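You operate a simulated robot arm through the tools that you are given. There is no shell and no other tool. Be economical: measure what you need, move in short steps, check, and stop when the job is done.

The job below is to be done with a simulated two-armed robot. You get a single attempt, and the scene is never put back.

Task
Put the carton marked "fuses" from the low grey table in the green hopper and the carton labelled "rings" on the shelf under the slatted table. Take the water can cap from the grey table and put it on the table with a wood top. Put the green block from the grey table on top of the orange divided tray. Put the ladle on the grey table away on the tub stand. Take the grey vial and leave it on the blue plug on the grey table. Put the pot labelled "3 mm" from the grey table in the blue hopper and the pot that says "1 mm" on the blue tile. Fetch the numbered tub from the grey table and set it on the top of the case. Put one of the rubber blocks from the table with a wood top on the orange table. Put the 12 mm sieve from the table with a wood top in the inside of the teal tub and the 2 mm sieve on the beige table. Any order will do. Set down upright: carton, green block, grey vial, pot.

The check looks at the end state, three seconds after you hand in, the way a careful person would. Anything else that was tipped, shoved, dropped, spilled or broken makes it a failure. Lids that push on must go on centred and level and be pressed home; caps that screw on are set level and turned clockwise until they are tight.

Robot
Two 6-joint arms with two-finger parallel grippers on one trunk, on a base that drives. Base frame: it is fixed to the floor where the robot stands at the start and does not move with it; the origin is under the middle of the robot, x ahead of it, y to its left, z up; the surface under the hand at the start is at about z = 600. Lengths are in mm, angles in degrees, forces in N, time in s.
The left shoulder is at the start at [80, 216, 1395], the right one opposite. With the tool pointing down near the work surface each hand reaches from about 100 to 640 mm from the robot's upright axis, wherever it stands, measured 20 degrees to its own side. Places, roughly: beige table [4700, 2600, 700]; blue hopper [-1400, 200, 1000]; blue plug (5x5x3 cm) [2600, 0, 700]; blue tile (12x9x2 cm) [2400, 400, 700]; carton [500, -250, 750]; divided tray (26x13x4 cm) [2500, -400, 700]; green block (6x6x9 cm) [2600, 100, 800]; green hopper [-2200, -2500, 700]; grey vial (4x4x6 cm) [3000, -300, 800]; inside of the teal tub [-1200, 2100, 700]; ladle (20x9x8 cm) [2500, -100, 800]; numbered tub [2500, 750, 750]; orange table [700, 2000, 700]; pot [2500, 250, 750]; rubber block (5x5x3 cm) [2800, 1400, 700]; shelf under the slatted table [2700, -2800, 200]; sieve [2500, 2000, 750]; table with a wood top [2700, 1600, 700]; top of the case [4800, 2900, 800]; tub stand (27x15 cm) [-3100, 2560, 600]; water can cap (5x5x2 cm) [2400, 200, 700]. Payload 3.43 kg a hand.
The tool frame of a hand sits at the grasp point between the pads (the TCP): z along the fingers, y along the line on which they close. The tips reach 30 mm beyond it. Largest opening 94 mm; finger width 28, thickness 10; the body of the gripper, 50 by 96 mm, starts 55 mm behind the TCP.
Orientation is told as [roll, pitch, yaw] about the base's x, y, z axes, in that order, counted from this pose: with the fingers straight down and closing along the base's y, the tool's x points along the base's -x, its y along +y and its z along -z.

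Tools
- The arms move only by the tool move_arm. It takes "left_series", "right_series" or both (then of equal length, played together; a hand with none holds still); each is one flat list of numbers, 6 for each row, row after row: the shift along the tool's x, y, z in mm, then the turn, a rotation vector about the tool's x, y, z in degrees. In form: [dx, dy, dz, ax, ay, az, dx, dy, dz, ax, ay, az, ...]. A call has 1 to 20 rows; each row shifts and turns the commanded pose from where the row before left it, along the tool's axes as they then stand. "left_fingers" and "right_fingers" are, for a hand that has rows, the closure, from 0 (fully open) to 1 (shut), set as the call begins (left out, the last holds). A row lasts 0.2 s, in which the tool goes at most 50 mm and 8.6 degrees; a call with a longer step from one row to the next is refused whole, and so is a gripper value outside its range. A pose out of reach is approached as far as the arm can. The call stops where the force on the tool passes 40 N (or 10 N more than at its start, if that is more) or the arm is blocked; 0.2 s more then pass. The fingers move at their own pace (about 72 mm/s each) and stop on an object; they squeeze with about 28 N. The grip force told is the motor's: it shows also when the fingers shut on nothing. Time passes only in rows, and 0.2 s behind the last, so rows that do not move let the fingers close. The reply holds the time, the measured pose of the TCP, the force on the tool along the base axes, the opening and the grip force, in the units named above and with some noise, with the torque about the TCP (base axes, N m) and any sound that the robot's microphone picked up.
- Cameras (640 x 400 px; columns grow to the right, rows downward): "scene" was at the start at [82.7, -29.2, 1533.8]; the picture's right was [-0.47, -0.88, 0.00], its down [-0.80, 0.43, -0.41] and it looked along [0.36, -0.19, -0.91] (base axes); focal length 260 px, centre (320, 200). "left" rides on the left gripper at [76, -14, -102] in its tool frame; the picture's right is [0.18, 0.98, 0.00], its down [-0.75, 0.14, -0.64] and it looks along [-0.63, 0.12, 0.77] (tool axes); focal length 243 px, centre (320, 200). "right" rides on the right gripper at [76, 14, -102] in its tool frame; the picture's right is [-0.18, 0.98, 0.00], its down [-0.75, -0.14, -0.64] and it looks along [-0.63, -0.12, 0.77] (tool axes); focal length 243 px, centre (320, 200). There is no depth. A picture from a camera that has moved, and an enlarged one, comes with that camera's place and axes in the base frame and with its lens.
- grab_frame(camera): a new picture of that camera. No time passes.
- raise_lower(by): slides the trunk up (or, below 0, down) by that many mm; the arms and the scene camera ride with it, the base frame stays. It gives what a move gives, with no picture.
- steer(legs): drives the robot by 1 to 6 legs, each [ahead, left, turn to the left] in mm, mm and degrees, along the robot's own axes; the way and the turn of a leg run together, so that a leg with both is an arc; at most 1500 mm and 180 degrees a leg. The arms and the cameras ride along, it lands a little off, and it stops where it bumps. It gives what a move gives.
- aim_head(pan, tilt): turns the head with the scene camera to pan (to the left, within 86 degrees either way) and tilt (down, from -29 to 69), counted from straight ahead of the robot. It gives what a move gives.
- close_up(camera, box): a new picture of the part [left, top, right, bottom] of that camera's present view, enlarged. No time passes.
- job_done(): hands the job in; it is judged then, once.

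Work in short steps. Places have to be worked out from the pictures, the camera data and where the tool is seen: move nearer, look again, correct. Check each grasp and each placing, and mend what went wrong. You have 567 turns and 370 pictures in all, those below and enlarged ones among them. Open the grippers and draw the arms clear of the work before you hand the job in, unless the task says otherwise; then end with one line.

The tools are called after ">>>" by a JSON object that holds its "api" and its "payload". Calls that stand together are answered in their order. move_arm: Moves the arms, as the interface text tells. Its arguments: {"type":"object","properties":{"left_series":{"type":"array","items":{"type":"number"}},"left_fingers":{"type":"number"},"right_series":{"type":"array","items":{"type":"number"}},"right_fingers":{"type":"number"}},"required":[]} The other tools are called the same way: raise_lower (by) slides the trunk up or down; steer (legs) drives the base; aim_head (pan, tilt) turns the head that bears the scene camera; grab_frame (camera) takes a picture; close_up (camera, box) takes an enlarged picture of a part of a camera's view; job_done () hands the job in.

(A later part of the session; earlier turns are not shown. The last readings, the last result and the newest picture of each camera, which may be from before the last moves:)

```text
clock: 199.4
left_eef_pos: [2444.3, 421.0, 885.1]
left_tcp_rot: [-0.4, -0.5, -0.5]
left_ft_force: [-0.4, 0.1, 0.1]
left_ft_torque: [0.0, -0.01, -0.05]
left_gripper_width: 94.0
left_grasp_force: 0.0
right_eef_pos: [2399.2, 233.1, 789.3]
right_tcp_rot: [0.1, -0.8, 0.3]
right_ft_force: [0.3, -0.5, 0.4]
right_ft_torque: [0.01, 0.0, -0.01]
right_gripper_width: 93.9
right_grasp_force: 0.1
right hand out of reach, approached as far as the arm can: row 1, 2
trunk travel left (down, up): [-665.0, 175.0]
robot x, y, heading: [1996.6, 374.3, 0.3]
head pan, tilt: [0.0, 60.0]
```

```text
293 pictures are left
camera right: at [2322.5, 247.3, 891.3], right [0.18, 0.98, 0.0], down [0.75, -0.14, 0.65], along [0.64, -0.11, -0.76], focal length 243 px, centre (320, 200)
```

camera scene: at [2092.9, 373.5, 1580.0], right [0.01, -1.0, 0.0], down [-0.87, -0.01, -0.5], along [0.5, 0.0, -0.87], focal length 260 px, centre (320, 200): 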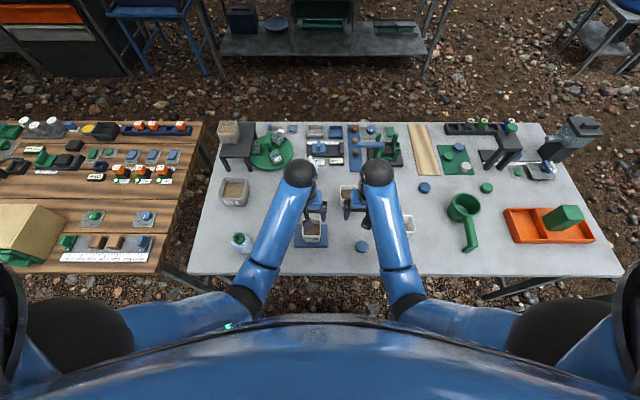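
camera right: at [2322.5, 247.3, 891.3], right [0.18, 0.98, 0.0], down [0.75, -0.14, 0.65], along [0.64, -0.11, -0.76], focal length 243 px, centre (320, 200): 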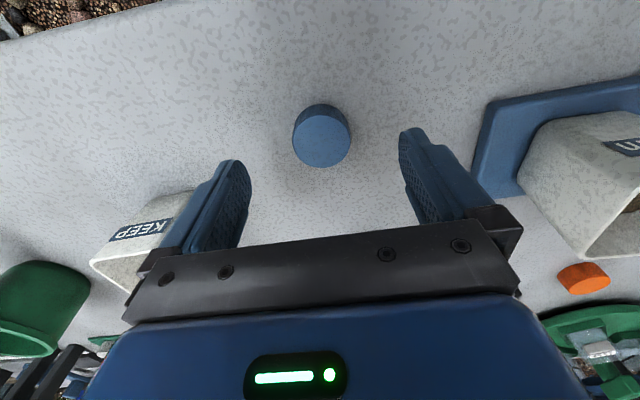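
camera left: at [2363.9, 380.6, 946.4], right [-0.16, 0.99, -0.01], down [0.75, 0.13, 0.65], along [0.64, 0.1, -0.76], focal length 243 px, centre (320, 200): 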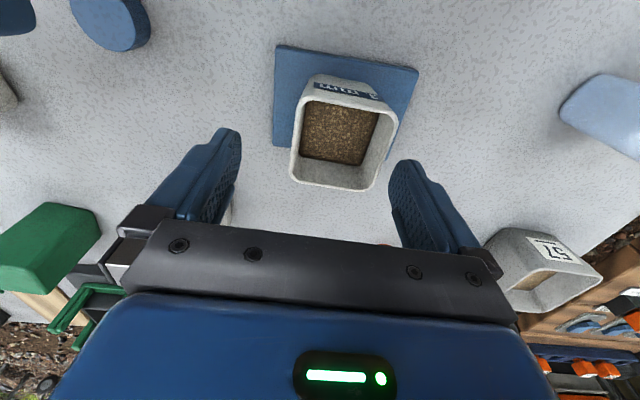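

Aligned; lower to 751 and close.

>>> {"api": "move_arm", "payload": {"right_series": [0, 2, 20, 0, 0, 0, 0, 0, 14, 0, 0, 0, 0, 0, 4, 0, 0, 0]}}

>>> {"api": "move_arm", "payload": {"right_series": [0, 0, 0, 0, 0, 0, 0, 0, 0, 0, 0, 0, 0, 0, 0, 0, 0, 0, 0, 0, 0, 0, 0, 0], "right_fingers": 1}}

>>> {"api": "move_arm", "payload": {"right_series": [0, 0, -20, 0, 0, 0, 0, 0, -40, 0, 0, 0, 0, 0, -40, 0, 0, 0]}}

>>> {"api": "grab_frame", "payload": {"camera": "right"}}

```text
clock: 200.2
left_eef_pos: [2444.2, 420.8, 883.7]
left_tcp_rot: [-0.4, -0.5, -0.5]
left_ft_force: [0.3, 0.0, -0.4]
left_ft_torque: [-0.02, -0.01, -0.04]
left_gripper_width: 93.8
left_grasp_force: 0.1
right_eef_pos: [2398.9, 237.3, 752.5]
right_tcp_rot: [-0.1, -0.6, 0.4]
right_ft_force: [0.3, -0.3, -0.6]
right_ft_torque: [0.03, -0.01, 0.02]
right_gripper_width: 94.1
right_grasp_force: 0.1
trunk travel left (down, up): [-665.0, 175.0]
robot x, y, heading: [1995.8, 374.5, 0.4]
head pan, tilt: [0.0, 60.0]
```

```text
clock: 201.2
left_eef_pos: [2446.0, 421.1, 883.1]
left_tcp_rot: [-0.5, -0.4, -0.5]
left_ft_force: [0.1, -0.1, -0.1]
left_ft_torque: [-0.02, 0.0, 0.0]
left_gripper_width: 94.2
left_grasp_force: 0.0
right_eef_pos: [2400.5, 236.4, 753.3]
right_tcp_rot: [0.0, -0.6, 0.3]
right_ft_force: [-0.1, 0.4, 0.1]
right_ft_torque: [-0.01, 0.0, 0.01]
right_gripper_width: 38.1
right_grasp_force: 28.4
trunk travel left (down, up): [-665.0, 175.0]
robot x, y, heading: [1996.3, 374.7, 0.7]
head pan, tilt: [0.0, 60.0]
```

```text
clock: 202.0
left_eef_pos: [2444.8, 421.3, 882.8]
left_tcp_rot: [-0.4, -0.5, -0.5]
left_ft_force: [0.8, -0.2, -0.1]
left_ft_torque: [0.0, -0.04, 0.02]
left_gripper_width: 94.1
left_grasp_force: 0.1
right_eef_pos: [2398.3, 236.5, 855.3]
right_tcp_rot: [0.0, -0.8, 0.3]
right_ft_force: [-0.9, 0.5, -0.2]
right_ft_torque: [0.01, 0.02, 0.01]
right_gripper_width: 38.5
right_grasp_force: 28.1
trunk travel left (down, up): [-665.0, 175.0]
robot x, y, heading: [1995.0, 375.7, 0.3]
head pan, tilt: [0.0, 60.0]
```

```text
292 pictures are left
camera right: at [2320.8, 250.3, 957.1], right [0.18, 0.98, 0.0], down [0.75, -0.14, 0.65], along [0.64, -0.11, -0.76], focal length 243 px, centre (320, 200)
```

right: 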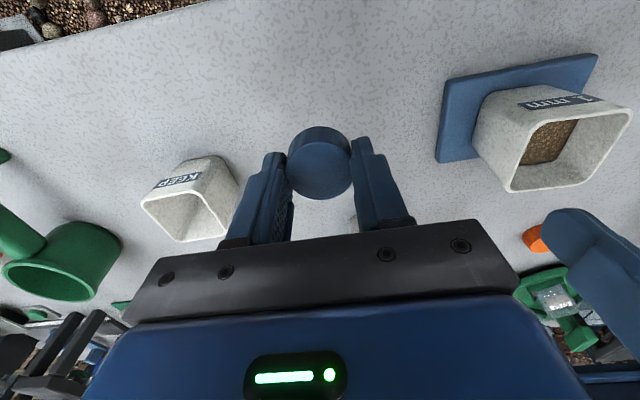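

Cap held. Shift left toward the numbered tub and look with the left camera.

>>> {"api": "steer", "payload": {"legs": [[30, 200, 0]]}}

>>> {"api": "move_arm", "payload": {"left_series": [-30, 25, 0, 0, 0, 0, -30, 25, 0, 0, 0, 0]}}

>>> {"api": "grab_frame", "payload": {"camera": "left"}}

>>> {"api": "close_up", "payload": {"camera": "scene", "box": [200, 110, 360, 270]}}

```text
clock: 203.6
left_eef_pos: [2473.5, 619.6, 884.3]
left_tcp_rot: [-0.3, -0.5, -0.6]
left_ft_force: [-0.5, -0.6, 0.0]
left_ft_torque: [0.02, 0.01, 0.02]
left_gripper_width: 94.0
left_grasp_force: 0.0
right_eef_pos: [2426.1, 433.5, 853.9]
right_tcp_rot: [0.1, -0.7, 0.3]
right_ft_force: [0.3, -0.3, -0.3]
right_ft_torque: [0.06, -0.01, -0.01]
right_gripper_width: 38.2
right_grasp_force: 27.9
trunk travel left (down, up): [-665.0, 175.0]
robot x, y, heading: [2024.3, 574.2, 0.4]
head pan, tilt: [0.0, 60.0]
```

```text
clock: 204.2
left_eef_pos: [2535.1, 669.1, 882.9]
left_tcp_rot: [-0.5, -0.5, -0.6]
left_ft_force: [0.6, -0.2, -0.1]
left_ft_torque: [0.0, 0.01, -0.05]
left_gripper_width: 94.0
left_grasp_force: 0.1
right_eef_pos: [2427.5, 435.5, 853.5]
right_tcp_rot: [0.0, -0.6, 0.2]
right_ft_force: [0.1, 0.0, -0.9]
right_ft_torque: [0.02, 0.04, 0.02]
right_gripper_width: 38.0
right_grasp_force: 28.1
trunk travel left (down, up): [-665.0, 175.0]
robot x, y, heading: [2024.8, 576.7, 0.3]
head pan, tilt: [0.0, 60.0]
```

```text
291 pictures are left
camera left: at [2458.5, 654.7, 985.2], right [-0.17, 0.98, -0.01], down [0.75, 0.14, 0.65], along [0.64, 0.11, -0.76], focal length 243 px, centre (320, 200)
```

left: 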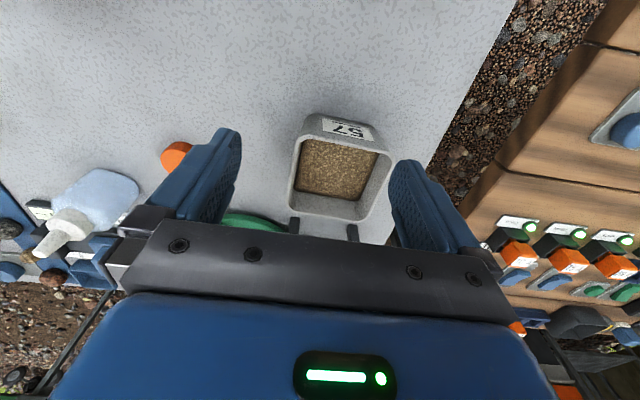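

```text
2.50 times, centred on (280, 190) of scene
camera zoom: at [2122.9, 573.2, 1579.9], right [0.01, -1.0, 0.0], down [-0.87, 0.0, -0.5], along [0.5, 0.0, -0.87], focal length 651 px, centre (420, 225)
```

zoom: 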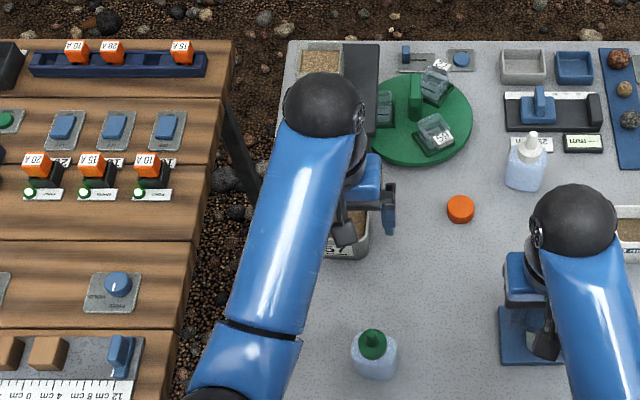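

Triangulated tub rim ≈ z 790, centre ≈[2597,697], about 85 mm wide—may just fit. Move over it and look closely.

>>> {"api": "move_arm", "payload": {"left_series": [-30, 14, 0, 0, 0, 0, -32, 14, 0, 0, 0, 0, 0, 0, 15, 0, 0, 0]}}

>>> {"api": "grab_frame", "payload": {"camera": "left"}}

```text
clock: 205.0
left_eef_pos: [2595.9, 696.2, 868.2]
left_tcp_rot: [-0.4, -0.4, -0.5]
left_ft_force: [-1.2, 0.1, 0.1]
left_ft_torque: [0.0, -0.04, 0.0]
left_gripper_width: 94.0
left_grasp_force: 0.0
right_eef_pos: [2426.4, 436.5, 855.3]
right_tcp_rot: [-0.1, -0.8, 0.2]
right_ft_force: [-0.2, -0.3, 0.0]
right_ft_torque: [-0.02, 0.0, 0.0]
right_gripper_width: 38.1
right_grasp_force: 27.6
trunk travel left (down, up): [-665.0, 175.0]
robot x, y, heading: [2025.4, 571.1, 0.3]
head pan, tilt: [0.0, 60.0]
```

```text
289 pictures are left
camera left: at [2519.1, 683.5, 971.2], right [-0.17, 0.98, -0.01], down [0.75, 0.14, 0.65], along [0.64, 0.11, -0.76], focal length 243 px, centre (320, 200)
```

left: 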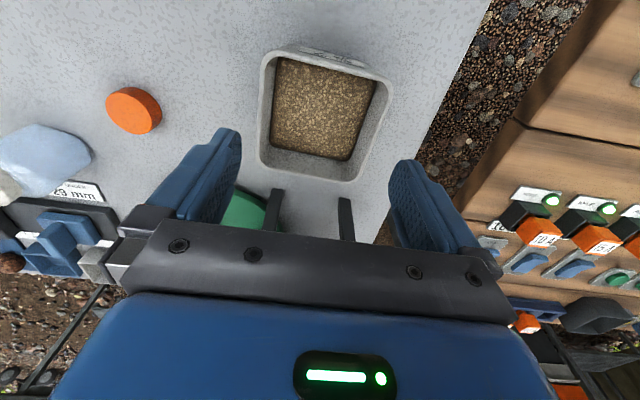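

The tub is close to the gripper's opening. I centre on y=695 and test gently whether the fingers straddle it.

>>> {"api": "move_arm", "payload": {"left_series": [-8, -1, 20, 0, 0, 0, 0, 0, 20, 0, 0, 0]}}

>>> {"api": "grab_frame", "payload": {"camera": "left"}}

```text
clock: 205.6
left_eef_pos: [2604.6, 694.6, 828.1]
left_tcp_rot: [-0.4, -0.5, -0.6]
left_ft_force: [0.3, 0.7, -0.2]
left_ft_torque: [-0.02, 0.02, -0.02]
left_gripper_width: 94.0
left_grasp_force: 0.1
right_eef_pos: [2426.4, 436.7, 853.7]
right_tcp_rot: [0.1, -0.7, 0.3]
right_ft_force: [-0.2, 0.8, 0.0]
right_ft_torque: [0.0, 0.01, -0.03]
right_gripper_width: 38.2
right_grasp_force: 27.9
trunk travel left (down, up): [-665.0, 175.0]
robot x, y, heading: [2024.1, 570.6, 0.3]
head pan, tilt: [0.0, 60.0]
```

```text
288 pictures are left
camera left: at [2528.1, 681.2, 929.9], right [-0.17, 0.98, -0.01], down [0.75, 0.14, 0.65], along [0.64, 0.11, -0.76], focal length 243 px, centre (320, 200)
```

left: 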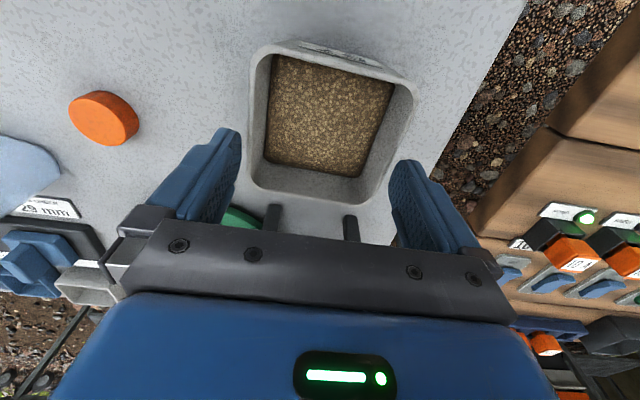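

Tub appears ~3 mm toward -y of the hand. Shift and descend with the force guard.

>>> {"api": "move_arm", "payload": {"left_series": [0, -3, 0, 0, 0, 0, 0, 0, 8, 0, 0, 0, 0, 0, 3, 0, 0, 0, 0, 0, 3, 0, 0, 0, 0, 0, 3, 0, 0, 0, 0, 0, 3, 0, 0, 0, 0, 0, 3, 0, 0, 0, 0, 0, 3, 0, 0, 0, 0, 0, 3, 0, 0, 0]}}

>>> {"api": "grab_frame", "payload": {"camera": "left"}}

```text
clock: 206.8
left_eef_pos: [2608.0, 691.2, 820.7]
left_tcp_rot: [-0.2, -1.2, -0.6]
left_ft_force: [-10.7, 0.3, 26.9]
left_ft_torque: [1.36, 0.68, 0.41]
left_gripper_width: 93.5
left_grasp_force: 0.0
right_eef_pos: [2424.5, 437.4, 855.6]
right_tcp_rot: [-0.1, -0.9, 0.3]
right_ft_force: [0.0, -0.1, -1.1]
right_ft_torque: [-0.02, 0.01, 0.0]
right_gripper_width: 38.0
right_grasp_force: 27.5
trunk travel left (down, up): [-665.0, 175.0]
robot x, y, heading: [2024.5, 574.9, 0.7]
head pan, tilt: [0.0, 60.0]
stopped in row 6 (left hand): the force on the tool passed its limit at 43 N (the readings are from after the stop); the commanded pose is now the measured one
```

```text
287 pictures are left
camera left: at [2528.7, 678.0, 922.0], right [-0.17, 0.98, -0.01], down [0.74, 0.14, 0.66], along [0.65, 0.11, -0.75], focal length 243 px, centre (320, 200)
```

left: 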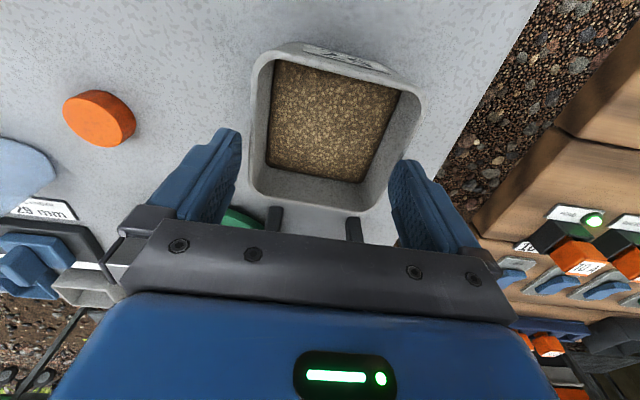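

The +y finger touched the rim (z≈791). Image shows gap of ~8 mm on the other side; shift +5.5 mm and retry.

>>> {"api": "move_arm", "payload": {"left_series": [0, 0, -12, 0, 0, 0, 0, 5.5, 0, 0, 0, 0, 0, 0, 0, 0, 0, 0]}}

>>> {"api": "close_up", "payload": {"camera": "left", "box": [200, 40, 440, 220]}}

```text
clock: 207.6
left_eef_pos: [2607.9, 696.9, 828.2]
left_tcp_rot: [-0.3, -0.8, -0.7]
left_ft_force: [0.2, -0.4, 0.0]
left_ft_torque: [0.03, 0.0, -0.03]
left_gripper_width: 93.5
left_grasp_force: 0.2
right_eef_pos: [2426.0, 434.6, 853.9]
right_tcp_rot: [0.0, -0.6, 0.3]
right_ft_force: [0.6, -0.5, -0.2]
right_ft_torque: [-0.02, 0.03, 0.0]
right_gripper_width: 38.2
right_grasp_force: 28.0
trunk travel left (down, up): [-665.0, 175.0]
robot x, y, heading: [2025.1, 575.6, 0.3]
head pan, tilt: [0.0, 60.0]
```

```text
2.22 times, centred on (320, 130) of left
camera zoom: at [2529.7, 684.3, 930.5], right [-0.17, 0.98, -0.01], down [0.74, 0.14, 0.65], along [0.64, 0.11, -0.76], focal length 539 px, centre (320, 356)
```

zoom: 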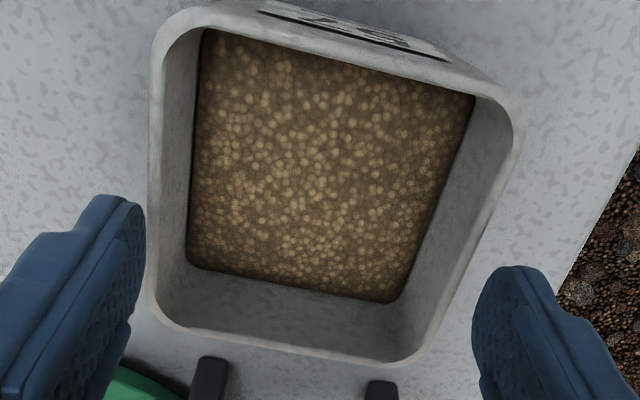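

The tub (~100 mm) is wider than the opening. Plan: pinch its front wall and slide it to the table's front edge, where a better grip is possible. First lift, and rotate the left hand 90°.

>>> {"api": "move_arm", "payload": {"left_series": [0, 0, -40, 0, 0, 0, 0, 0, 0, 0, 0, 8.5, 0, 0, 0, 0, 0, 8.5, 0, 0, 0, 0, 0, 8.5, 0, 0, 0, 0, 0, 8.5, 0, 0, 0, 0, 0, 8.5, 0, 0, 0, 0, 0, 8.5, 0, 0, 0, 0, 0, 8.5, 0, 0, 0, 0, 0, 8.5, 0, 0, 0, 0, 0, 8.5, 0, 0, 0, 0, 0, 8.5, 0, 0, 0, 0, 0, 4.5], "left_fingers": 0.5}}

>>> {"api": "move_arm", "payload": {"left_series": [0, -27, 0, 0, 0, 0, 0, -27, 0, 0, 0, 0]}}

>>> {"api": "grab_frame", "payload": {"camera": "left"}}

```text
clock: 210.2
left_eef_pos: [2607.3, 697.9, 868.7]
left_tcp_rot: [0.9, -0.3, -90.2]
left_ft_force: [-0.7, -0.6, 0.1]
left_ft_torque: [-0.01, 0.0, 0.01]
left_gripper_width: 46.9
left_grasp_force: 0.1
right_eef_pos: [2427.1, 437.2, 853.6]
right_tcp_rot: [0.0, -0.7, 0.4]
right_ft_force: [-0.3, -0.2, -0.4]
right_ft_torque: [0.0, 0.03, -0.01]
right_gripper_width: 38.2
right_grasp_force: 28.1
trunk travel left (down, up): [-665.0, 175.0]
robot x, y, heading: [2022.2, 574.3, 0.2]
head pan, tilt: [0.0, 60.0]
```

```text
clock: 210.8
left_eef_pos: [2552.1, 697.6, 867.9]
left_tcp_rot: [1.0, -0.3, -90.1]
left_ft_force: [0.7, 0.0, -0.1]
left_ft_torque: [0.01, 0.01, 0.01]
left_gripper_width: 47.0
left_grasp_force: 0.0
right_eef_pos: [2425.5, 437.5, 855.2]
right_tcp_rot: [0.0, -0.8, 0.3]
right_ft_force: [0.7, 0.4, -1.3]
right_ft_torque: [-0.04, -0.02, 0.0]
right_gripper_width: 38.0
right_grasp_force: 27.6
trunk travel left (down, up): [-665.0, 175.0]
robot x, y, heading: [2024.0, 572.2, 0.4]
head pan, tilt: [0.0, 60.0]
```

```text
285 pictures are left
camera left: at [2535.7, 774.3, 970.7], right [0.98, 0.18, 0.02], down [0.13, -0.75, 0.65], along [0.13, -0.64, -0.76], focal length 243 px, centre (320, 200)
```

left: 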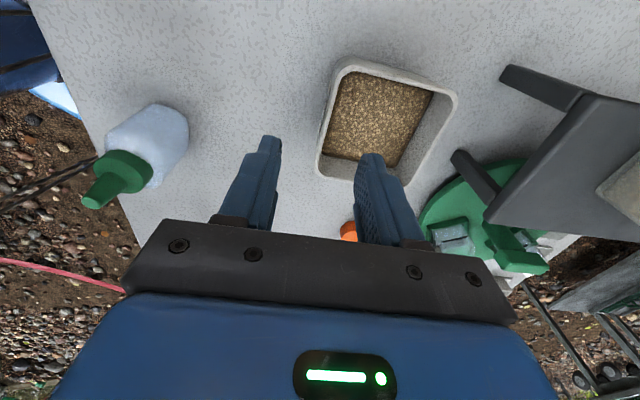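

Wall's at x≈2560. Align the open fingers over the front wall and lower with guard.

>>> {"api": "move_arm", "payload": {"left_series": [5, 8, 25, 0, 0, 0, 0, 0, 20, 0, 0, 0, 0, 0, 8, 0, 0, 0, 0, 0, 4, 0, 0, 0, 0, 0, 4, 0, 0, 0]}}

>>> {"api": "grab_frame", "payload": {"camera": "left"}}

```text
clock: 212.0
left_eef_pos: [2562.2, 702.8, 806.3]
left_tcp_rot: [0.9, -0.4, -90.0]
left_ft_force: [0.0, -1.1, -0.4]
left_ft_torque: [0.0, 0.0, 0.0]
left_gripper_width: 46.9
left_grasp_force: 0.0
right_eef_pos: [2426.7, 435.8, 855.0]
right_tcp_rot: [0.0, -0.7, 0.3]
right_ft_force: [0.2, 0.3, 0.0]
right_ft_torque: [-0.03, 0.03, -0.02]
right_gripper_width: 38.2
right_grasp_force: 28.1
trunk travel left (down, up): [-665.0, 175.0]
robot x, y, heading: [2022.8, 574.2, 0.2]
head pan, tilt: [0.0, 60.0]
```

```text
284 pictures are left
camera left: at [2545.8, 779.2, 908.9], right [0.98, 0.18, 0.01], down [0.13, -0.75, 0.65], along [0.13, -0.64, -0.76], focal length 243 px, centre (320, 200)
```

left: 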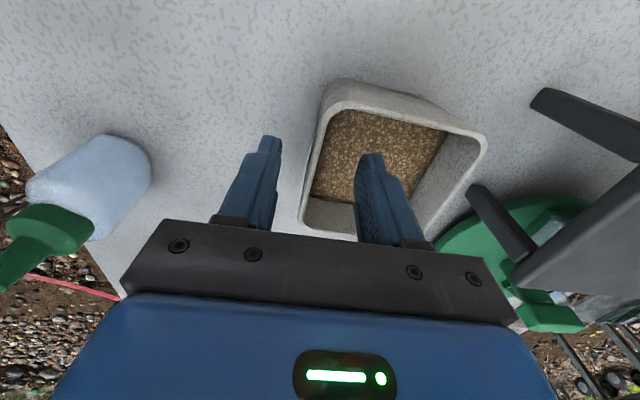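

Fingers straddle the front wall. Lower a bit more and close.

>>> {"api": "move_arm", "payload": {"left_series": [0, 0, 4, 0, 0, 0, 0, 0, 4, 0, 0, 0, 0, 0, 3, 0, 0, 0]}}

>>> {"api": "move_arm", "payload": {"left_series": [0, 0, 0, 0, 0, 0, 0, 0, 0, 0, 0, 0, 0, 0, 0, 0, 0, 0], "left_fingers": 1}}

>>> {"api": "grab_frame", "payload": {"camera": "left"}}

```text
clock: 212.8
left_eef_pos: [2561.7, 701.8, 795.1]
left_tcp_rot: [0.9, -0.4, -90.1]
left_ft_force: [0.2, -0.7, 0.5]
left_ft_torque: [0.0, 0.01, -0.02]
left_gripper_width: 46.9
left_grasp_force: 0.1
right_eef_pos: [2425.8, 436.4, 853.3]
right_tcp_rot: [0.1, -0.8, 0.2]
right_ft_force: [0.1, -0.5, 0.8]
right_ft_torque: [0.05, 0.06, -0.01]
right_gripper_width: 38.0
right_grasp_force: 28.1
trunk travel left (down, up): [-665.0, 175.0]
robot x, y, heading: [2026.2, 574.8, 0.4]
head pan, tilt: [0.0, 60.0]
```

```text
clock: 213.6
left_eef_pos: [2561.5, 702.6, 797.1]
left_tcp_rot: [1.1, -0.3, -90.2]
left_ft_force: [2.9, 0.2, 5.1]
left_ft_torque: [0.39, -0.77, -0.06]
left_gripper_width: 4.4
left_grasp_force: 28.3
right_eef_pos: [2427.2, 436.3, 853.4]
right_tcp_rot: [0.1, -0.7, 0.3]
right_ft_force: [-0.3, -0.3, -0.1]
right_ft_torque: [0.02, 0.02, -0.02]
right_gripper_width: 38.4
right_grasp_force: 27.9
trunk travel left (down, up): [-665.0, 175.0]
robot x, y, heading: [2025.3, 575.6, 0.8]
head pan, tilt: [0.0, 60.0]
```

```text
283 pictures are left
camera left: at [2546.7, 778.8, 899.1], right [0.98, 0.18, 0.02], down [0.13, -0.75, 0.65], along [0.13, -0.64, -0.76], focal length 243 px, centre (320, 200)
```

left: 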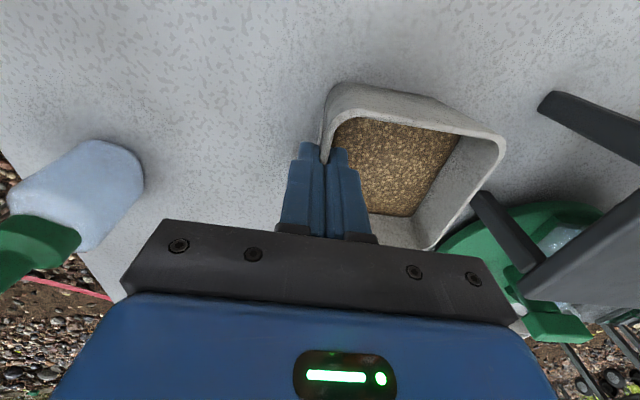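

Wall gripped (4 mm thick). I test-lift a few mm to gauge weight and tilt.

>>> {"api": "move_arm", "payload": {"left_series": [0, 0, -5, 0, 0, 0, 0, 0, -5, 0, 0, 0]}}

>>> {"api": "grab_frame", "payload": {"camera": "left"}}

```text
clock: 214.2
left_eef_pos: [2561.5, 702.7, 804.7]
left_tcp_rot: [0.7, -0.5, -90.1]
left_ft_force: [-0.5, 0.8, -4.9]
left_ft_torque: [0.02, 0.21, 0.01]
left_gripper_width: 3.7
left_grasp_force: 28.2
right_eef_pos: [2427.9, 438.3, 854.6]
right_tcp_rot: [0.0, -0.6, 0.3]
right_ft_force: [-0.8, 0.8, 0.0]
right_ft_torque: [0.0, -0.03, 0.01]
right_gripper_width: 38.2
right_grasp_force: 27.8
trunk travel left (down, up): [-665.0, 175.0]
robot x, y, heading: [2024.4, 572.5, 0.3]
head pan, tilt: [0.0, 60.0]
```

```text
282 pictures are left
camera left: at [2545.9, 779.2, 906.6], right [0.98, 0.18, 0.01], down [0.13, -0.75, 0.65], along [0.13, -0.64, -0.76], focal length 243 px, centre (320, 200)
```

left: 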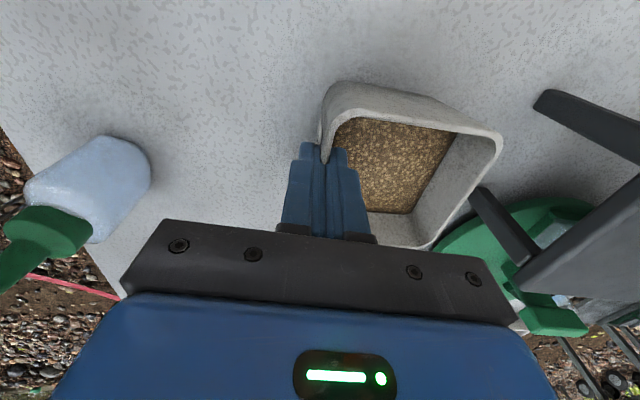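

Only ~5 N and it follows the hand without tilting. Lift further and verify.

>>> {"api": "move_arm", "payload": {"left_series": [0, 0, -15, 0, 0, 0, 0, 0, -20, 0, 0, 0, 0, 0, -20, 0, 0, 0]}}

>>> {"api": "grab_frame", "payload": {"camera": "left"}}

>>> {"api": "grab_frame", "payload": {"camera": "scene"}}

```text
clock: 215.0
left_eef_pos: [2561.4, 703.5, 861.5]
left_tcp_rot: [0.8, -0.4, -90.1]
left_ft_force: [0.1, 0.6, -4.4]
left_ft_torque: [0.04, 0.19, 0.0]
left_gripper_width: 3.9
left_grasp_force: 28.1
right_eef_pos: [2425.5, 437.2, 854.5]
right_tcp_rot: [0.0, -0.7, 0.4]
right_ft_force: [0.0, -0.2, -0.3]
right_ft_torque: [0.0, -0.02, 0.01]
right_gripper_width: 38.1
right_grasp_force: 27.3
trunk travel left (down, up): [-665.0, 175.0]
robot x, y, heading: [2025.4, 575.4, 0.4]
head pan, tilt: [0.0, 60.0]
```

```text
281 pictures are left
camera left: at [2545.9, 779.3, 963.0], right [0.98, 0.18, 0.01], down [0.13, -0.75, 0.65], along [0.13, -0.64, -0.76], focal length 243 px, centre (320, 200)
```

left: 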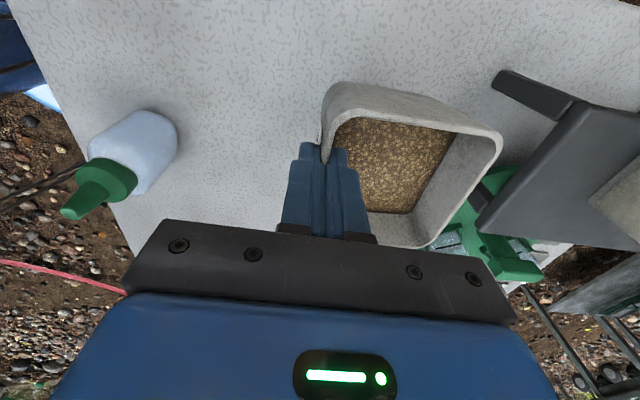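

```text
280 pictures are left
camera scene: at [2121.7, 574.2, 1579.9], right [0.01, -1.0, 0.0], down [-0.87, -0.01, -0.5], along [0.5, 0.0, -0.87], focal length 260 px, centre (320, 200)
```

scene: 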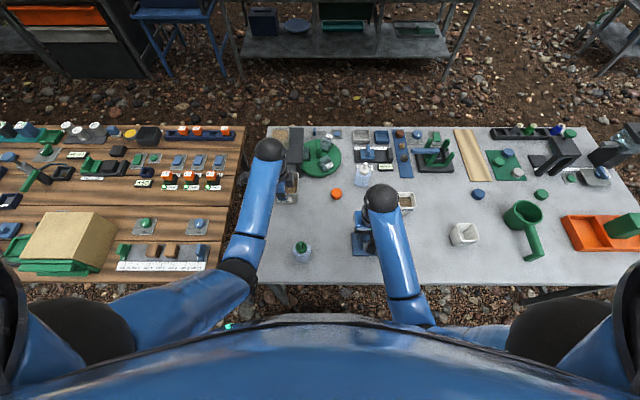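

Tub is level and firmly held. Raise the trunk, back off, and retract the tub toward the robot before approaching the wood table.

>>> {"api": "raise_lower", "payload": {"by": 100}}

>>> {"api": "steer", "payload": {"legs": [[-300, 0, 0], [0, 500, 0]]}}

>>> {"api": "aim_head", "payload": {"pan": 15, "tilt": 45}}

>>> {"api": "grab_frame", "payload": {"camera": "scene"}}

```text
clock: 216.3
left_eef_pos: [2561.3, 703.1, 960.4]
left_tcp_rot: [0.9, -0.5, -90.2]
left_ft_force: [-0.3, 0.0, -4.5]
left_ft_torque: [0.02, 0.18, 0.01]
left_gripper_width: 3.7
left_grasp_force: 27.5
right_eef_pos: [2427.1, 436.4, 953.9]
right_tcp_rot: [0.0, -0.7, 0.2]
right_ft_force: [-0.9, -0.3, 0.3]
right_ft_torque: [-0.04, -0.02, -0.02]
right_gripper_width: 38.1
right_grasp_force: 27.5
trunk travel left (down, up): [-765.0, 75.0]
robot x, y, heading: [2025.7, 575.1, 0.4]
head pan, tilt: [0.0, 60.0]
```

```text
clock: 220.9
left_eef_pos: [2261.4, 1192.9, 960.3]
left_tcp_rot: [0.9, -0.4, -90.1]
left_ft_force: [0.2, 0.1, -4.4]
left_ft_torque: [0.02, 0.17, 0.01]
left_gripper_width: 3.8
left_grasp_force: 27.6
right_eef_pos: [2126.8, 926.9, 953.3]
right_tcp_rot: [0.0, -0.7, 0.4]
right_ft_force: [0.6, -0.1, 0.1]
right_ft_torque: [0.0, 0.02, 0.0]
right_gripper_width: 38.2
right_grasp_force: 28.3
trunk travel left (down, up): [-765.0, 75.0]
robot x, y, heading: [1726.2, 1064.8, 0.4]
head pan, tilt: [0.0, 60.0]
```

```text
clock: 221.6
left_eef_pos: [2261.2, 1195.3, 960.6]
left_tcp_rot: [1.0, -0.4, -90.0]
left_ft_force: [0.0, -0.4, -4.7]
left_ft_torque: [0.02, 0.17, 0.0]
left_gripper_width: 3.8
left_grasp_force: 27.7
right_eef_pos: [2126.1, 929.0, 953.3]
right_tcp_rot: [0.0, -0.8, 0.3]
right_ft_force: [-0.5, -0.1, 0.9]
right_ft_torque: [0.01, 0.01, 0.01]
right_gripper_width: 38.2
right_grasp_force: 28.2
trunk travel left (down, up): [-765.0, 75.0]
robot x, y, heading: [1724.0, 1065.6, 0.6]
head pan, tilt: [15.0, 45.0]
```

```text
279 pictures are left
camera scene: at [1834.0, 1087.6, 1699.3], right [0.26, -0.96, 0.0], down [-0.68, -0.19, -0.71], along [0.68, 0.19, -0.71], focal length 260 px, centre (320, 200)
```

scene: 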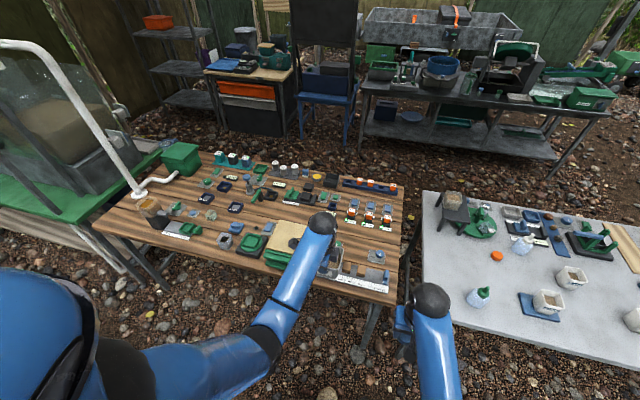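

Close-ups of the wood table to find sieves, rubber blocks and a free spot.

>>> {"api": "close_up", "payload": {"camera": "scene", "box": [90, 140, 270, 275]}}

>>> {"api": "close_up", "payload": {"camera": "scene", "box": [230, 150, 410, 310]}}

```text
2.96 times, centred on (180, 208) of scene
camera zoom: at [1834.0, 1087.6, 1699.3], right [0.26, -0.96, 0.0], down [-0.68, -0.19, -0.71], along [0.68, 0.19, -0.71], focal length 771 px, centre (735, 178)
```

zoom: 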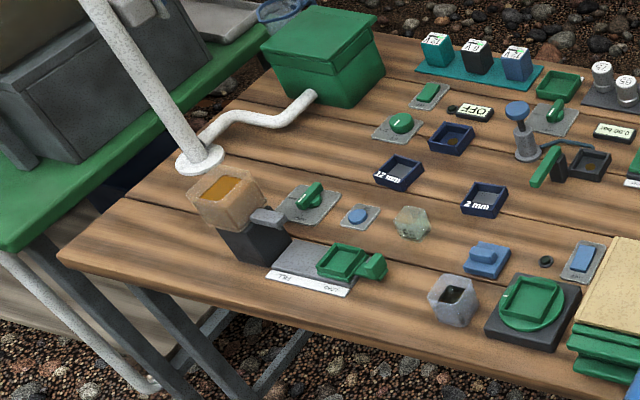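

```text
2.50 times, centred on (320, 230) of scene
camera zoom: at [1834.0, 1087.6, 1699.3], right [0.26, -0.96, 0.0], down [-0.68, -0.19, -0.71], along [0.68, 0.19, -0.71], focal length 651 px, centre (320, 125)
```

zoom: 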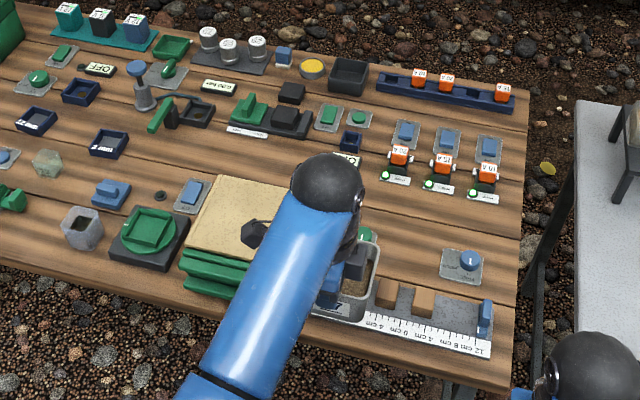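

Sieves found: "12 mm" ≈[2636,1946], "2 mm" ≈[2619,1762]; black block ≈[2855,1440]. Free wood near [2410,1780] for the cap. I turn the robot ~70° left so the right arm works over the table while the tub stays in front of it.

>>> {"api": "steer", "payload": {"legs": [[0, 0, 69.5], [510, -130, 0]]}}

>>> {"api": "aim_head", "payload": {"pan": -45, "tilt": 50}}

>>> {"api": "grab_frame", "payload": {"camera": "scene"}}

>>> {"api": "grab_frame", "payload": {"camera": "right"}}

```text
clock: 227.7
left_eef_pos: [2119.5, 2034.5, 960.8]
left_tcp_rot: [1.0, -0.4, -22.4]
left_ft_force: [-0.2, 0.5, -4.3]
left_ft_torque: [-0.15, 0.06, -0.01]
left_gripper_width: 3.5
left_grasp_force: 28.0
right_eef_pos: [2314.0, 1808.3, 955.2]
right_tcp_rot: [-0.1, -0.8, 68.0]
right_ft_force: [0.0, 0.1, 0.2]
right_ft_torque: [0.03, -0.03, -0.03]
right_gripper_width: 38.0
right_grasp_force: 27.2
trunk travel left (down, up): [-765.0, 75.0]
robot x, y, heading: [2031.9, 1492.2, 68.1]
head pan, tilt: [15.0, 45.0]
```

```text
clock: 229.0
left_eef_pos: [2120.4, 2035.3, 959.8]
left_tcp_rot: [0.9, -0.4, -22.4]
left_ft_force: [0.7, -0.2, -4.5]
left_ft_torque: [-0.17, 0.13, -0.02]
left_gripper_width: 3.5
left_grasp_force: 28.0
right_eef_pos: [2315.8, 1808.8, 954.6]
right_tcp_rot: [0.0, -0.7, 68.0]
right_ft_force: [0.2, -0.2, 0.5]
right_ft_torque: [0.04, 0.0, -0.01]
right_gripper_width: 37.9
right_grasp_force: 27.5
trunk travel left (down, up): [-765.0, 75.0]
robot x, y, heading: [2035.6, 1492.4, 67.9]
head pan, tilt: [-45.0, 50.0]
```

```text
276 pictures are left
camera scene: at [2116.7, 1548.1, 1692.5], right [0.39, -0.92, 0.0], down [-0.7, -0.3, -0.64], along [0.59, 0.25, -0.77], focal length 260 px, centre (320, 200)
```

scene: 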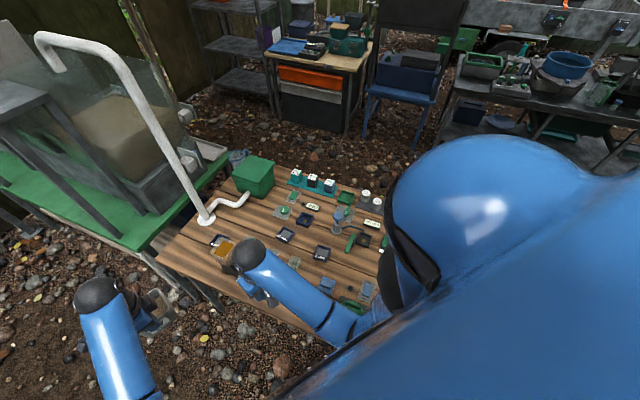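

```text
275 pictures are left
camera right: at [2273.9, 1742.5, 1056.6], right [-0.84, 0.54, 0.0], down [0.41, 0.64, 0.65], along [0.35, 0.55, -0.76], focal length 243 px, centre (320, 200)
```

right: 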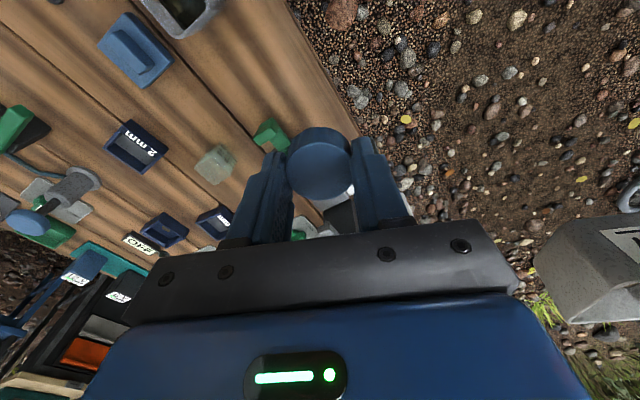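

Lower the trunk, move the cap over the free spot [2415,1770] and look.

>>> {"api": "raise_lower", "payload": {"by": -110}}

>>> {"api": "move_arm", "payload": {"right_series": [-1, -36, 0, 0, 0, 0, -1, -36, 0, 0, 0, 0, 0, -35, 10, 0, 0, 0, 0, 0, 30, 0, 0, 0]}}

>>> {"api": "grab_frame", "payload": {"camera": "right"}}

```text
clock: 230.4
left_eef_pos: [2120.2, 2034.7, 850.2]
left_tcp_rot: [0.9, -0.4, -22.4]
left_ft_force: [-0.5, -0.2, -4.4]
left_ft_torque: [-0.19, 0.08, 0.02]
left_gripper_width: 3.7
left_grasp_force: 28.0
right_eef_pos: [2316.7, 1809.5, 844.3]
right_tcp_rot: [0.0, -0.7, 68.0]
right_ft_force: [0.4, -0.2, 0.1]
right_ft_torque: [-0.01, -0.01, -0.02]
right_gripper_width: 38.1
right_grasp_force: 28.1
trunk travel left (down, up): [-655.0, 185.0]
robot x, y, heading: [2037.6, 1488.4, 67.8]
head pan, tilt: [-45.0, 50.0]
```

```text
clock: 231.4
left_eef_pos: [2119.7, 2035.0, 850.6]
left_tcp_rot: [0.8, -0.4, -22.4]
left_ft_force: [0.0, -1.3, -4.0]
left_ft_torque: [-0.16, 0.09, 0.04]
left_gripper_width: 3.5
left_grasp_force: 28.3
right_eef_pos: [2415.1, 1773.2, 803.1]
right_tcp_rot: [0.1, -0.6, 68.0]
right_ft_force: [-0.6, 0.0, -0.8]
right_ft_torque: [-0.01, -0.02, -0.02]
right_gripper_width: 38.1
right_grasp_force: 27.9
trunk travel left (down, up): [-655.0, 185.0]
robot x, y, heading: [2034.3, 1490.9, 67.8]
head pan, tilt: [-45.0, 50.0]
```

```text
274 pictures are left
camera right: at [2373.2, 1705.5, 905.7], right [-0.84, 0.54, 0.0], down [0.41, 0.64, 0.65], along [0.35, 0.55, -0.76], focal length 243 px, centre (320, 200)
```

right: 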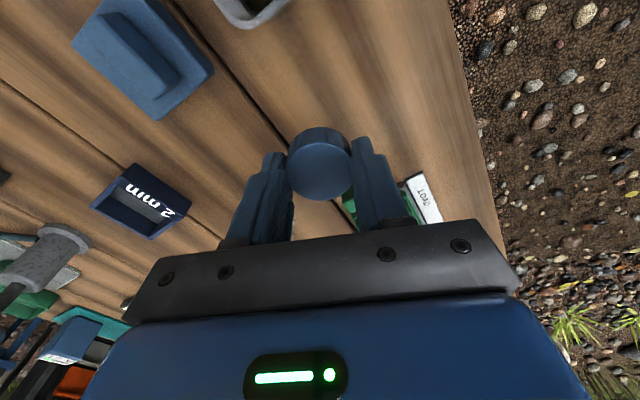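

Spot is free; lower the cap with guard.

>>> {"api": "move_arm", "payload": {"right_series": [0, 0, 20, 0, 0, 0, 0, 0, 15, 0, 0, 0, 0, 0, 5, 0, 0, 0, 0, 0, 3, 0, 0, 0, 0, 0, 3, 0, 0, 0, 0, 0, 3, 0, 0, 0, 0, 0, 3, 0, 0, 0, 0, 0, 3, 0, 0, 0, 0, 0, 3, 0, 0, 0, 0, 0, 3, 0, 0, 0, 0, 0, 3, 0, 0, 0]}}

```text
clock: 233.4
left_eef_pos: [2119.6, 2033.5, 850.8]
left_tcp_rot: [0.9, -0.4, -22.5]
left_ft_force: [0.3, -0.4, -3.6]
left_ft_torque: [-0.15, 0.05, 0.01]
left_gripper_width: 4.1
left_grasp_force: 27.8
right_eef_pos: [2416.2, 1772.3, 749.4]
right_tcp_rot: [0.0, -1.1, 67.8]
right_ft_force: [-6.6, -8.3, 22.5]
right_ft_torque: [-0.25, 0.43, 0.03]
right_gripper_width: 38.1
right_grasp_force: 28.2
trunk travel left (down, up): [-655.0, 185.0]
robot x, y, heading: [2033.9, 1490.9, 68.1]
head pan, tilt: [-45.0, 50.0]
stopped in row 10 (right hand): the force on the tool passed its limit at 48 N (the readings are from after the stop); the commanded pose is now the measured one
```

Contact; wood surface ≈715. Open and lift.

>>> {"api": "move_arm", "payload": {"right_series": [0, 0, 0, 0, 0, 0, 0, 0, 0, 0, 0, 0, 0, 0, 0, 0, 0, 0], "right_fingers": 0.2}}

>>> {"api": "move_arm", "payload": {"right_series": [0, 0, -20, 0, 0, 0, 0, 0, -35, 0, 0, 0, 0, 0, -35, 0, 0, 0]}}

>>> {"api": "grab_frame", "payload": {"camera": "right"}}

```text
clock: 233.9
left_eef_pos: [2123.2, 2032.2, 849.9]
left_tcp_rot: [0.9, -0.2, -22.6]
left_ft_force: [1.1, 0.5, -3.5]
left_ft_torque: [-0.19, 0.13, 0.0]
left_gripper_width: 3.6
left_grasp_force: 27.7
right_eef_pos: [2422.1, 1770.8, 751.1]
right_tcp_rot: [-0.5, -1.2, 67.7]
right_ft_force: [5.0, -11.3, 18.6]
right_ft_torque: [-0.3, 0.64, 0.49]
right_gripper_width: 70.4
right_grasp_force: 0.0
trunk travel left (down, up): [-655.0, 185.0]
robot x, y, heading: [2039.0, 1490.1, 67.8]
head pan, tilt: [-45.0, 50.0]
stopped in row 2 (right hand): the force on the tool passed its limit at 44 N (the readings are from after the stop); the commanded pose is now the measured one
```

```text
clock: 234.7
left_eef_pos: [2120.2, 2034.5, 850.1]
left_tcp_rot: [0.7, -0.4, -22.6]
left_ft_force: [-0.8, 0.4, -3.8]
left_ft_torque: [-0.2, 0.12, 0.02]
left_gripper_width: 4.0
left_grasp_force: 27.4
right_eef_pos: [2420.1, 1771.1, 839.1]
right_tcp_rot: [-0.5, -1.3, 67.7]
right_ft_force: [-0.6, 0.3, -0.2]
right_ft_torque: [-0.02, -0.03, -0.04]
right_gripper_width: 75.2
right_grasp_force: 0.0
trunk travel left (down, up): [-655.0, 185.0]
robot x, y, heading: [2034.1, 1487.0, 68.1]
head pan, tilt: [-45.0, 50.0]
```

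```text
273 pictures are left
camera right: at [2376.9, 1704.9, 940.6], right [-0.84, 0.54, -0.01], down [0.41, 0.63, 0.66], along [0.36, 0.55, -0.75], focal length 243 px, centre (320, 200)
```

right: 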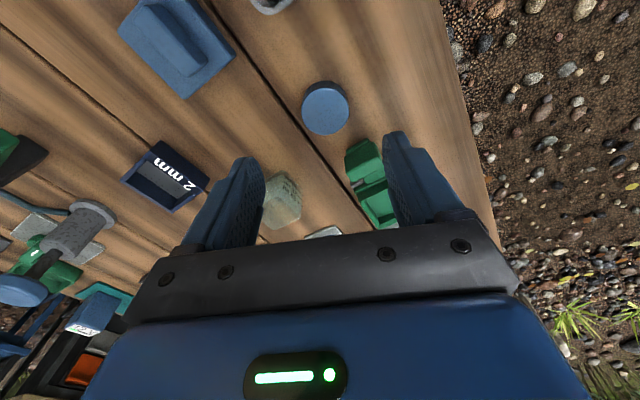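

Cap is on the wood top. Now the 2 mm sieve at ≈[2605,1746]: rotate hand to yaw 0 and move above.

>>> {"api": "move_arm", "payload": {"right_series": [0, 0, -20, 0, 0, 8.5, 0, 0, 0, 0, 0, 8.5, 0, 0, 0, 0, 0, 8.5, 0, 0, 0, 0, 0, 8.5, 0, 0, 0, 0, 0, 8.5, 0, 0, 0, 0, 0, 8.5, 0, 0, 0, 0, 0, 8.5, 0, 0, 0, 0, 0, 8.2], "right_fingers": 0}}

>>> {"api": "move_arm", "payload": {"right_series": [-36, -5, 0, 0, 0, 0, -36, -5, 0, 0, 0, 0, -36, -5, 0, 0, 0, 0, -36, -5, 0, 0, 0, 0]}}

>>> {"api": "grab_frame", "payload": {"camera": "right"}}

```text
clock: 236.5
left_eef_pos: [2122.1, 2034.5, 849.5]
left_tcp_rot: [0.8, -0.2, -22.6]
left_ft_force: [0.3, -1.5, -4.5]
left_ft_torque: [-0.15, 0.06, 0.02]
left_gripper_width: 3.7
left_grasp_force: 27.8
right_eef_pos: [2420.4, 1772.1, 859.8]
right_tcp_rot: [0.9, -1.0, -0.2]
right_ft_force: [-0.6, -0.4, -0.2]
right_ft_torque: [-0.01, -0.01, 0.03]
right_gripper_width: 93.9
right_grasp_force: 0.1
trunk travel left (down, up): [-655.0, 185.0]
robot x, y, heading: [2036.1, 1489.2, 67.9]
head pan, tilt: [-45.0, 50.0]
```

```text
clock: 237.5
left_eef_pos: [2122.6, 2033.2, 849.9]
left_tcp_rot: [0.8, -0.2, -22.6]
left_ft_force: [0.0, 0.0, -3.5]
left_ft_torque: [-0.17, 0.08, 0.02]
left_gripper_width: 3.5
left_grasp_force: 27.7
right_eef_pos: [2566.6, 1749.8, 859.7]
right_tcp_rot: [0.9, -0.8, 0.0]
right_ft_force: [-0.4, 0.6, 0.0]
right_ft_torque: [0.03, 0.03, 0.0]
right_gripper_width: 94.0
right_grasp_force: 0.0
trunk travel left (down, up): [-655.0, 185.0]
robot x, y, heading: [2035.6, 1490.8, 68.0]
head pan, tilt: [-45.0, 50.0]
```

```text
272 pictures are left
camera right: at [2489.2, 1761.5, 961.8], right [0.18, 0.98, 0.02], down [0.74, -0.15, 0.65], along [0.64, -0.11, -0.76], focal length 243 px, centre (320, 200)
```

right: 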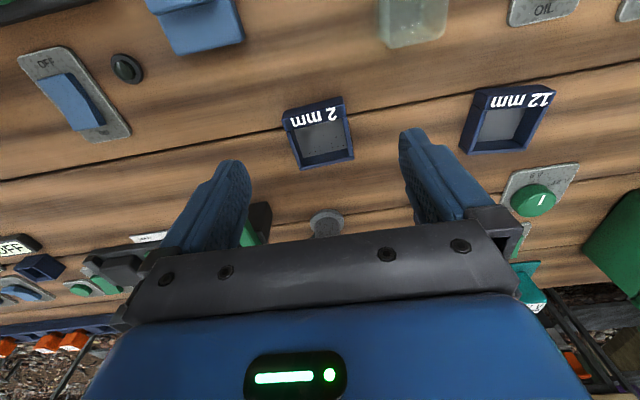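

Sieve centre ≈[2606,1745], yaw ≈5°. Move above, rotate 4°, lower to 790 and verify.

>>> {"api": "move_arm", "payload": {"right_series": [-20, -2.4, 0, 0, 0, -2, -20, -2.4, 0, 0, 0, -2, 0, 0, 35, 0, 0, 0, 0, 0, 35, 0, 0, 0]}}

>>> {"api": "grab_frame", "payload": {"camera": "right"}}

```text
clock: 238.5
left_eef_pos: [2121.7, 2035.3, 849.7]
left_tcp_rot: [0.8, -0.3, -22.6]
left_ft_force: [0.2, -0.6, -4.2]
left_ft_torque: [-0.17, 0.1, -0.02]
left_gripper_width: 3.5
left_grasp_force: 28.0
right_eef_pos: [2604.0, 1745.4, 790.8]
right_tcp_rot: [0.9, -1.0, 3.9]
right_ft_force: [0.0, -0.3, 0.4]
right_ft_torque: [-0.04, 0.0, 0.02]
right_gripper_width: 93.9
right_grasp_force: 0.1
trunk travel left (down, up): [-655.0, 185.0]
robot x, y, heading: [2038.2, 1486.3, 68.0]
head pan, tilt: [-45.0, 50.0]
```

```text
271 pictures are left
camera right: at [2526.3, 1752.9, 893.7], right [0.12, 0.99, 0.02], down [0.75, -0.1, 0.65], along [0.65, -0.06, -0.76], focal length 243 px, centre (320, 200)
```

right: 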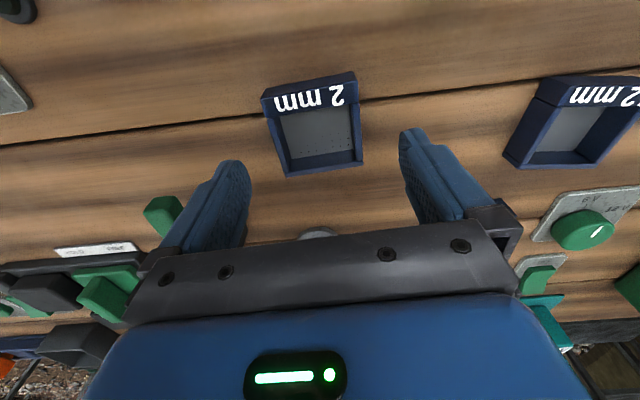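

Centred. Lower and grip.

>>> {"api": "move_arm", "payload": {"right_series": [0, 0, 20, 0, 0, 0, 0, 0, 15, 0, 0, 0, 0, 0, 5, 0, 0, 0]}}

>>> {"api": "move_arm", "payload": {"right_series": [0, 0, 0, 0, 0, 0, 0, 0, 0, 0, 0, 0, 0, 0, 0, 0, 0, 0], "right_fingers": 1}}

>>> {"api": "move_arm", "payload": {"right_series": [0, 0, -15, 0, 0, 0, 0, 0, -35, 0, 0, 0, 0, 0, -40, 0, 0, 0]}}

>>> {"api": "grab_frame", "payload": {"camera": "right"}}

```text
clock: 239.3
left_eef_pos: [2121.8, 2033.8, 849.4]
left_tcp_rot: [0.8, -0.3, -22.7]
left_ft_force: [0.5, -0.2, -3.9]
left_ft_torque: [-0.14, 0.1, -0.02]
left_gripper_width: 3.6
left_grasp_force: 27.9
right_eef_pos: [2604.7, 1748.8, 751.8]
right_tcp_rot: [0.8, -0.9, 4.0]
right_ft_force: [-0.5, 0.4, 0.0]
right_ft_torque: [-0.01, 0.03, 0.04]
right_gripper_width: 94.0
right_grasp_force: 0.0
trunk travel left (down, up): [-655.0, 185.0]
robot x, y, heading: [2033.9, 1489.9, 67.9]
head pan, tilt: [-45.0, 50.0]
```

```text
clock: 240.1
left_eef_pos: [2121.8, 2034.7, 850.1]
left_tcp_rot: [0.8, -0.3, -22.6]
left_ft_force: [0.0, 0.3, -4.0]
left_ft_torque: [-0.14, 0.12, -0.02]
left_gripper_width: 3.8
left_grasp_force: 27.5
right_eef_pos: [2605.4, 1749.0, 752.6]
right_tcp_rot: [0.9, -1.0, 3.9]
right_ft_force: [-0.6, 1.0, -0.9]
right_ft_torque: [-0.02, 0.04, -0.06]
right_gripper_width: 59.1
right_grasp_force: 27.7
trunk travel left (down, up): [-655.0, 185.0]
robot x, y, heading: [2036.8, 1493.1, 68.1]
head pan, tilt: [-45.0, 50.0]
```

```text
clock: 240.9
left_eef_pos: [2122.1, 2033.9, 850.2]
left_tcp_rot: [0.8, -0.3, -22.6]
left_ft_force: [0.1, 1.1, -3.6]
left_ft_torque: [-0.16, 0.1, 0.02]
left_gripper_width: 3.7
left_grasp_force: 28.3
right_eef_pos: [2602.8, 1748.9, 842.6]
right_tcp_rot: [0.9, -0.9, 3.8]
right_ft_force: [-0.3, -0.8, -0.2]
right_ft_torque: [0.03, 0.0, 0.0]
right_gripper_width: 58.8
right_grasp_force: 28.6
trunk travel left (down, up): [-655.0, 185.0]
robot x, y, heading: [2033.9, 1488.8, 67.9]
head pan, tilt: [-45.0, 50.0]
```

```text
270 pictures are left
camera right: at [2525.5, 1756.2, 945.7], right [0.12, 0.99, 0.02], down [0.75, -0.1, 0.65], along [0.65, -0.06, -0.76], focal length 243 px, centre (320, 200)
```

right: 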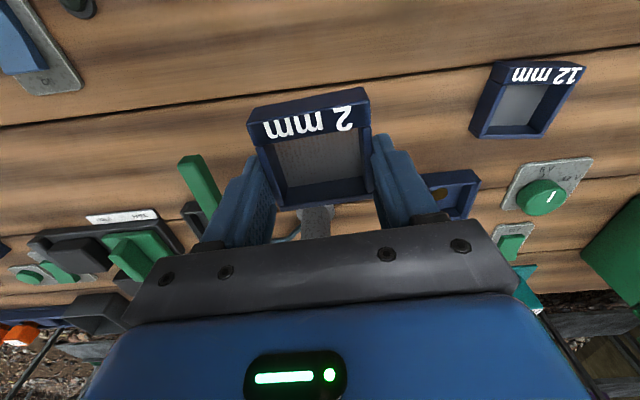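

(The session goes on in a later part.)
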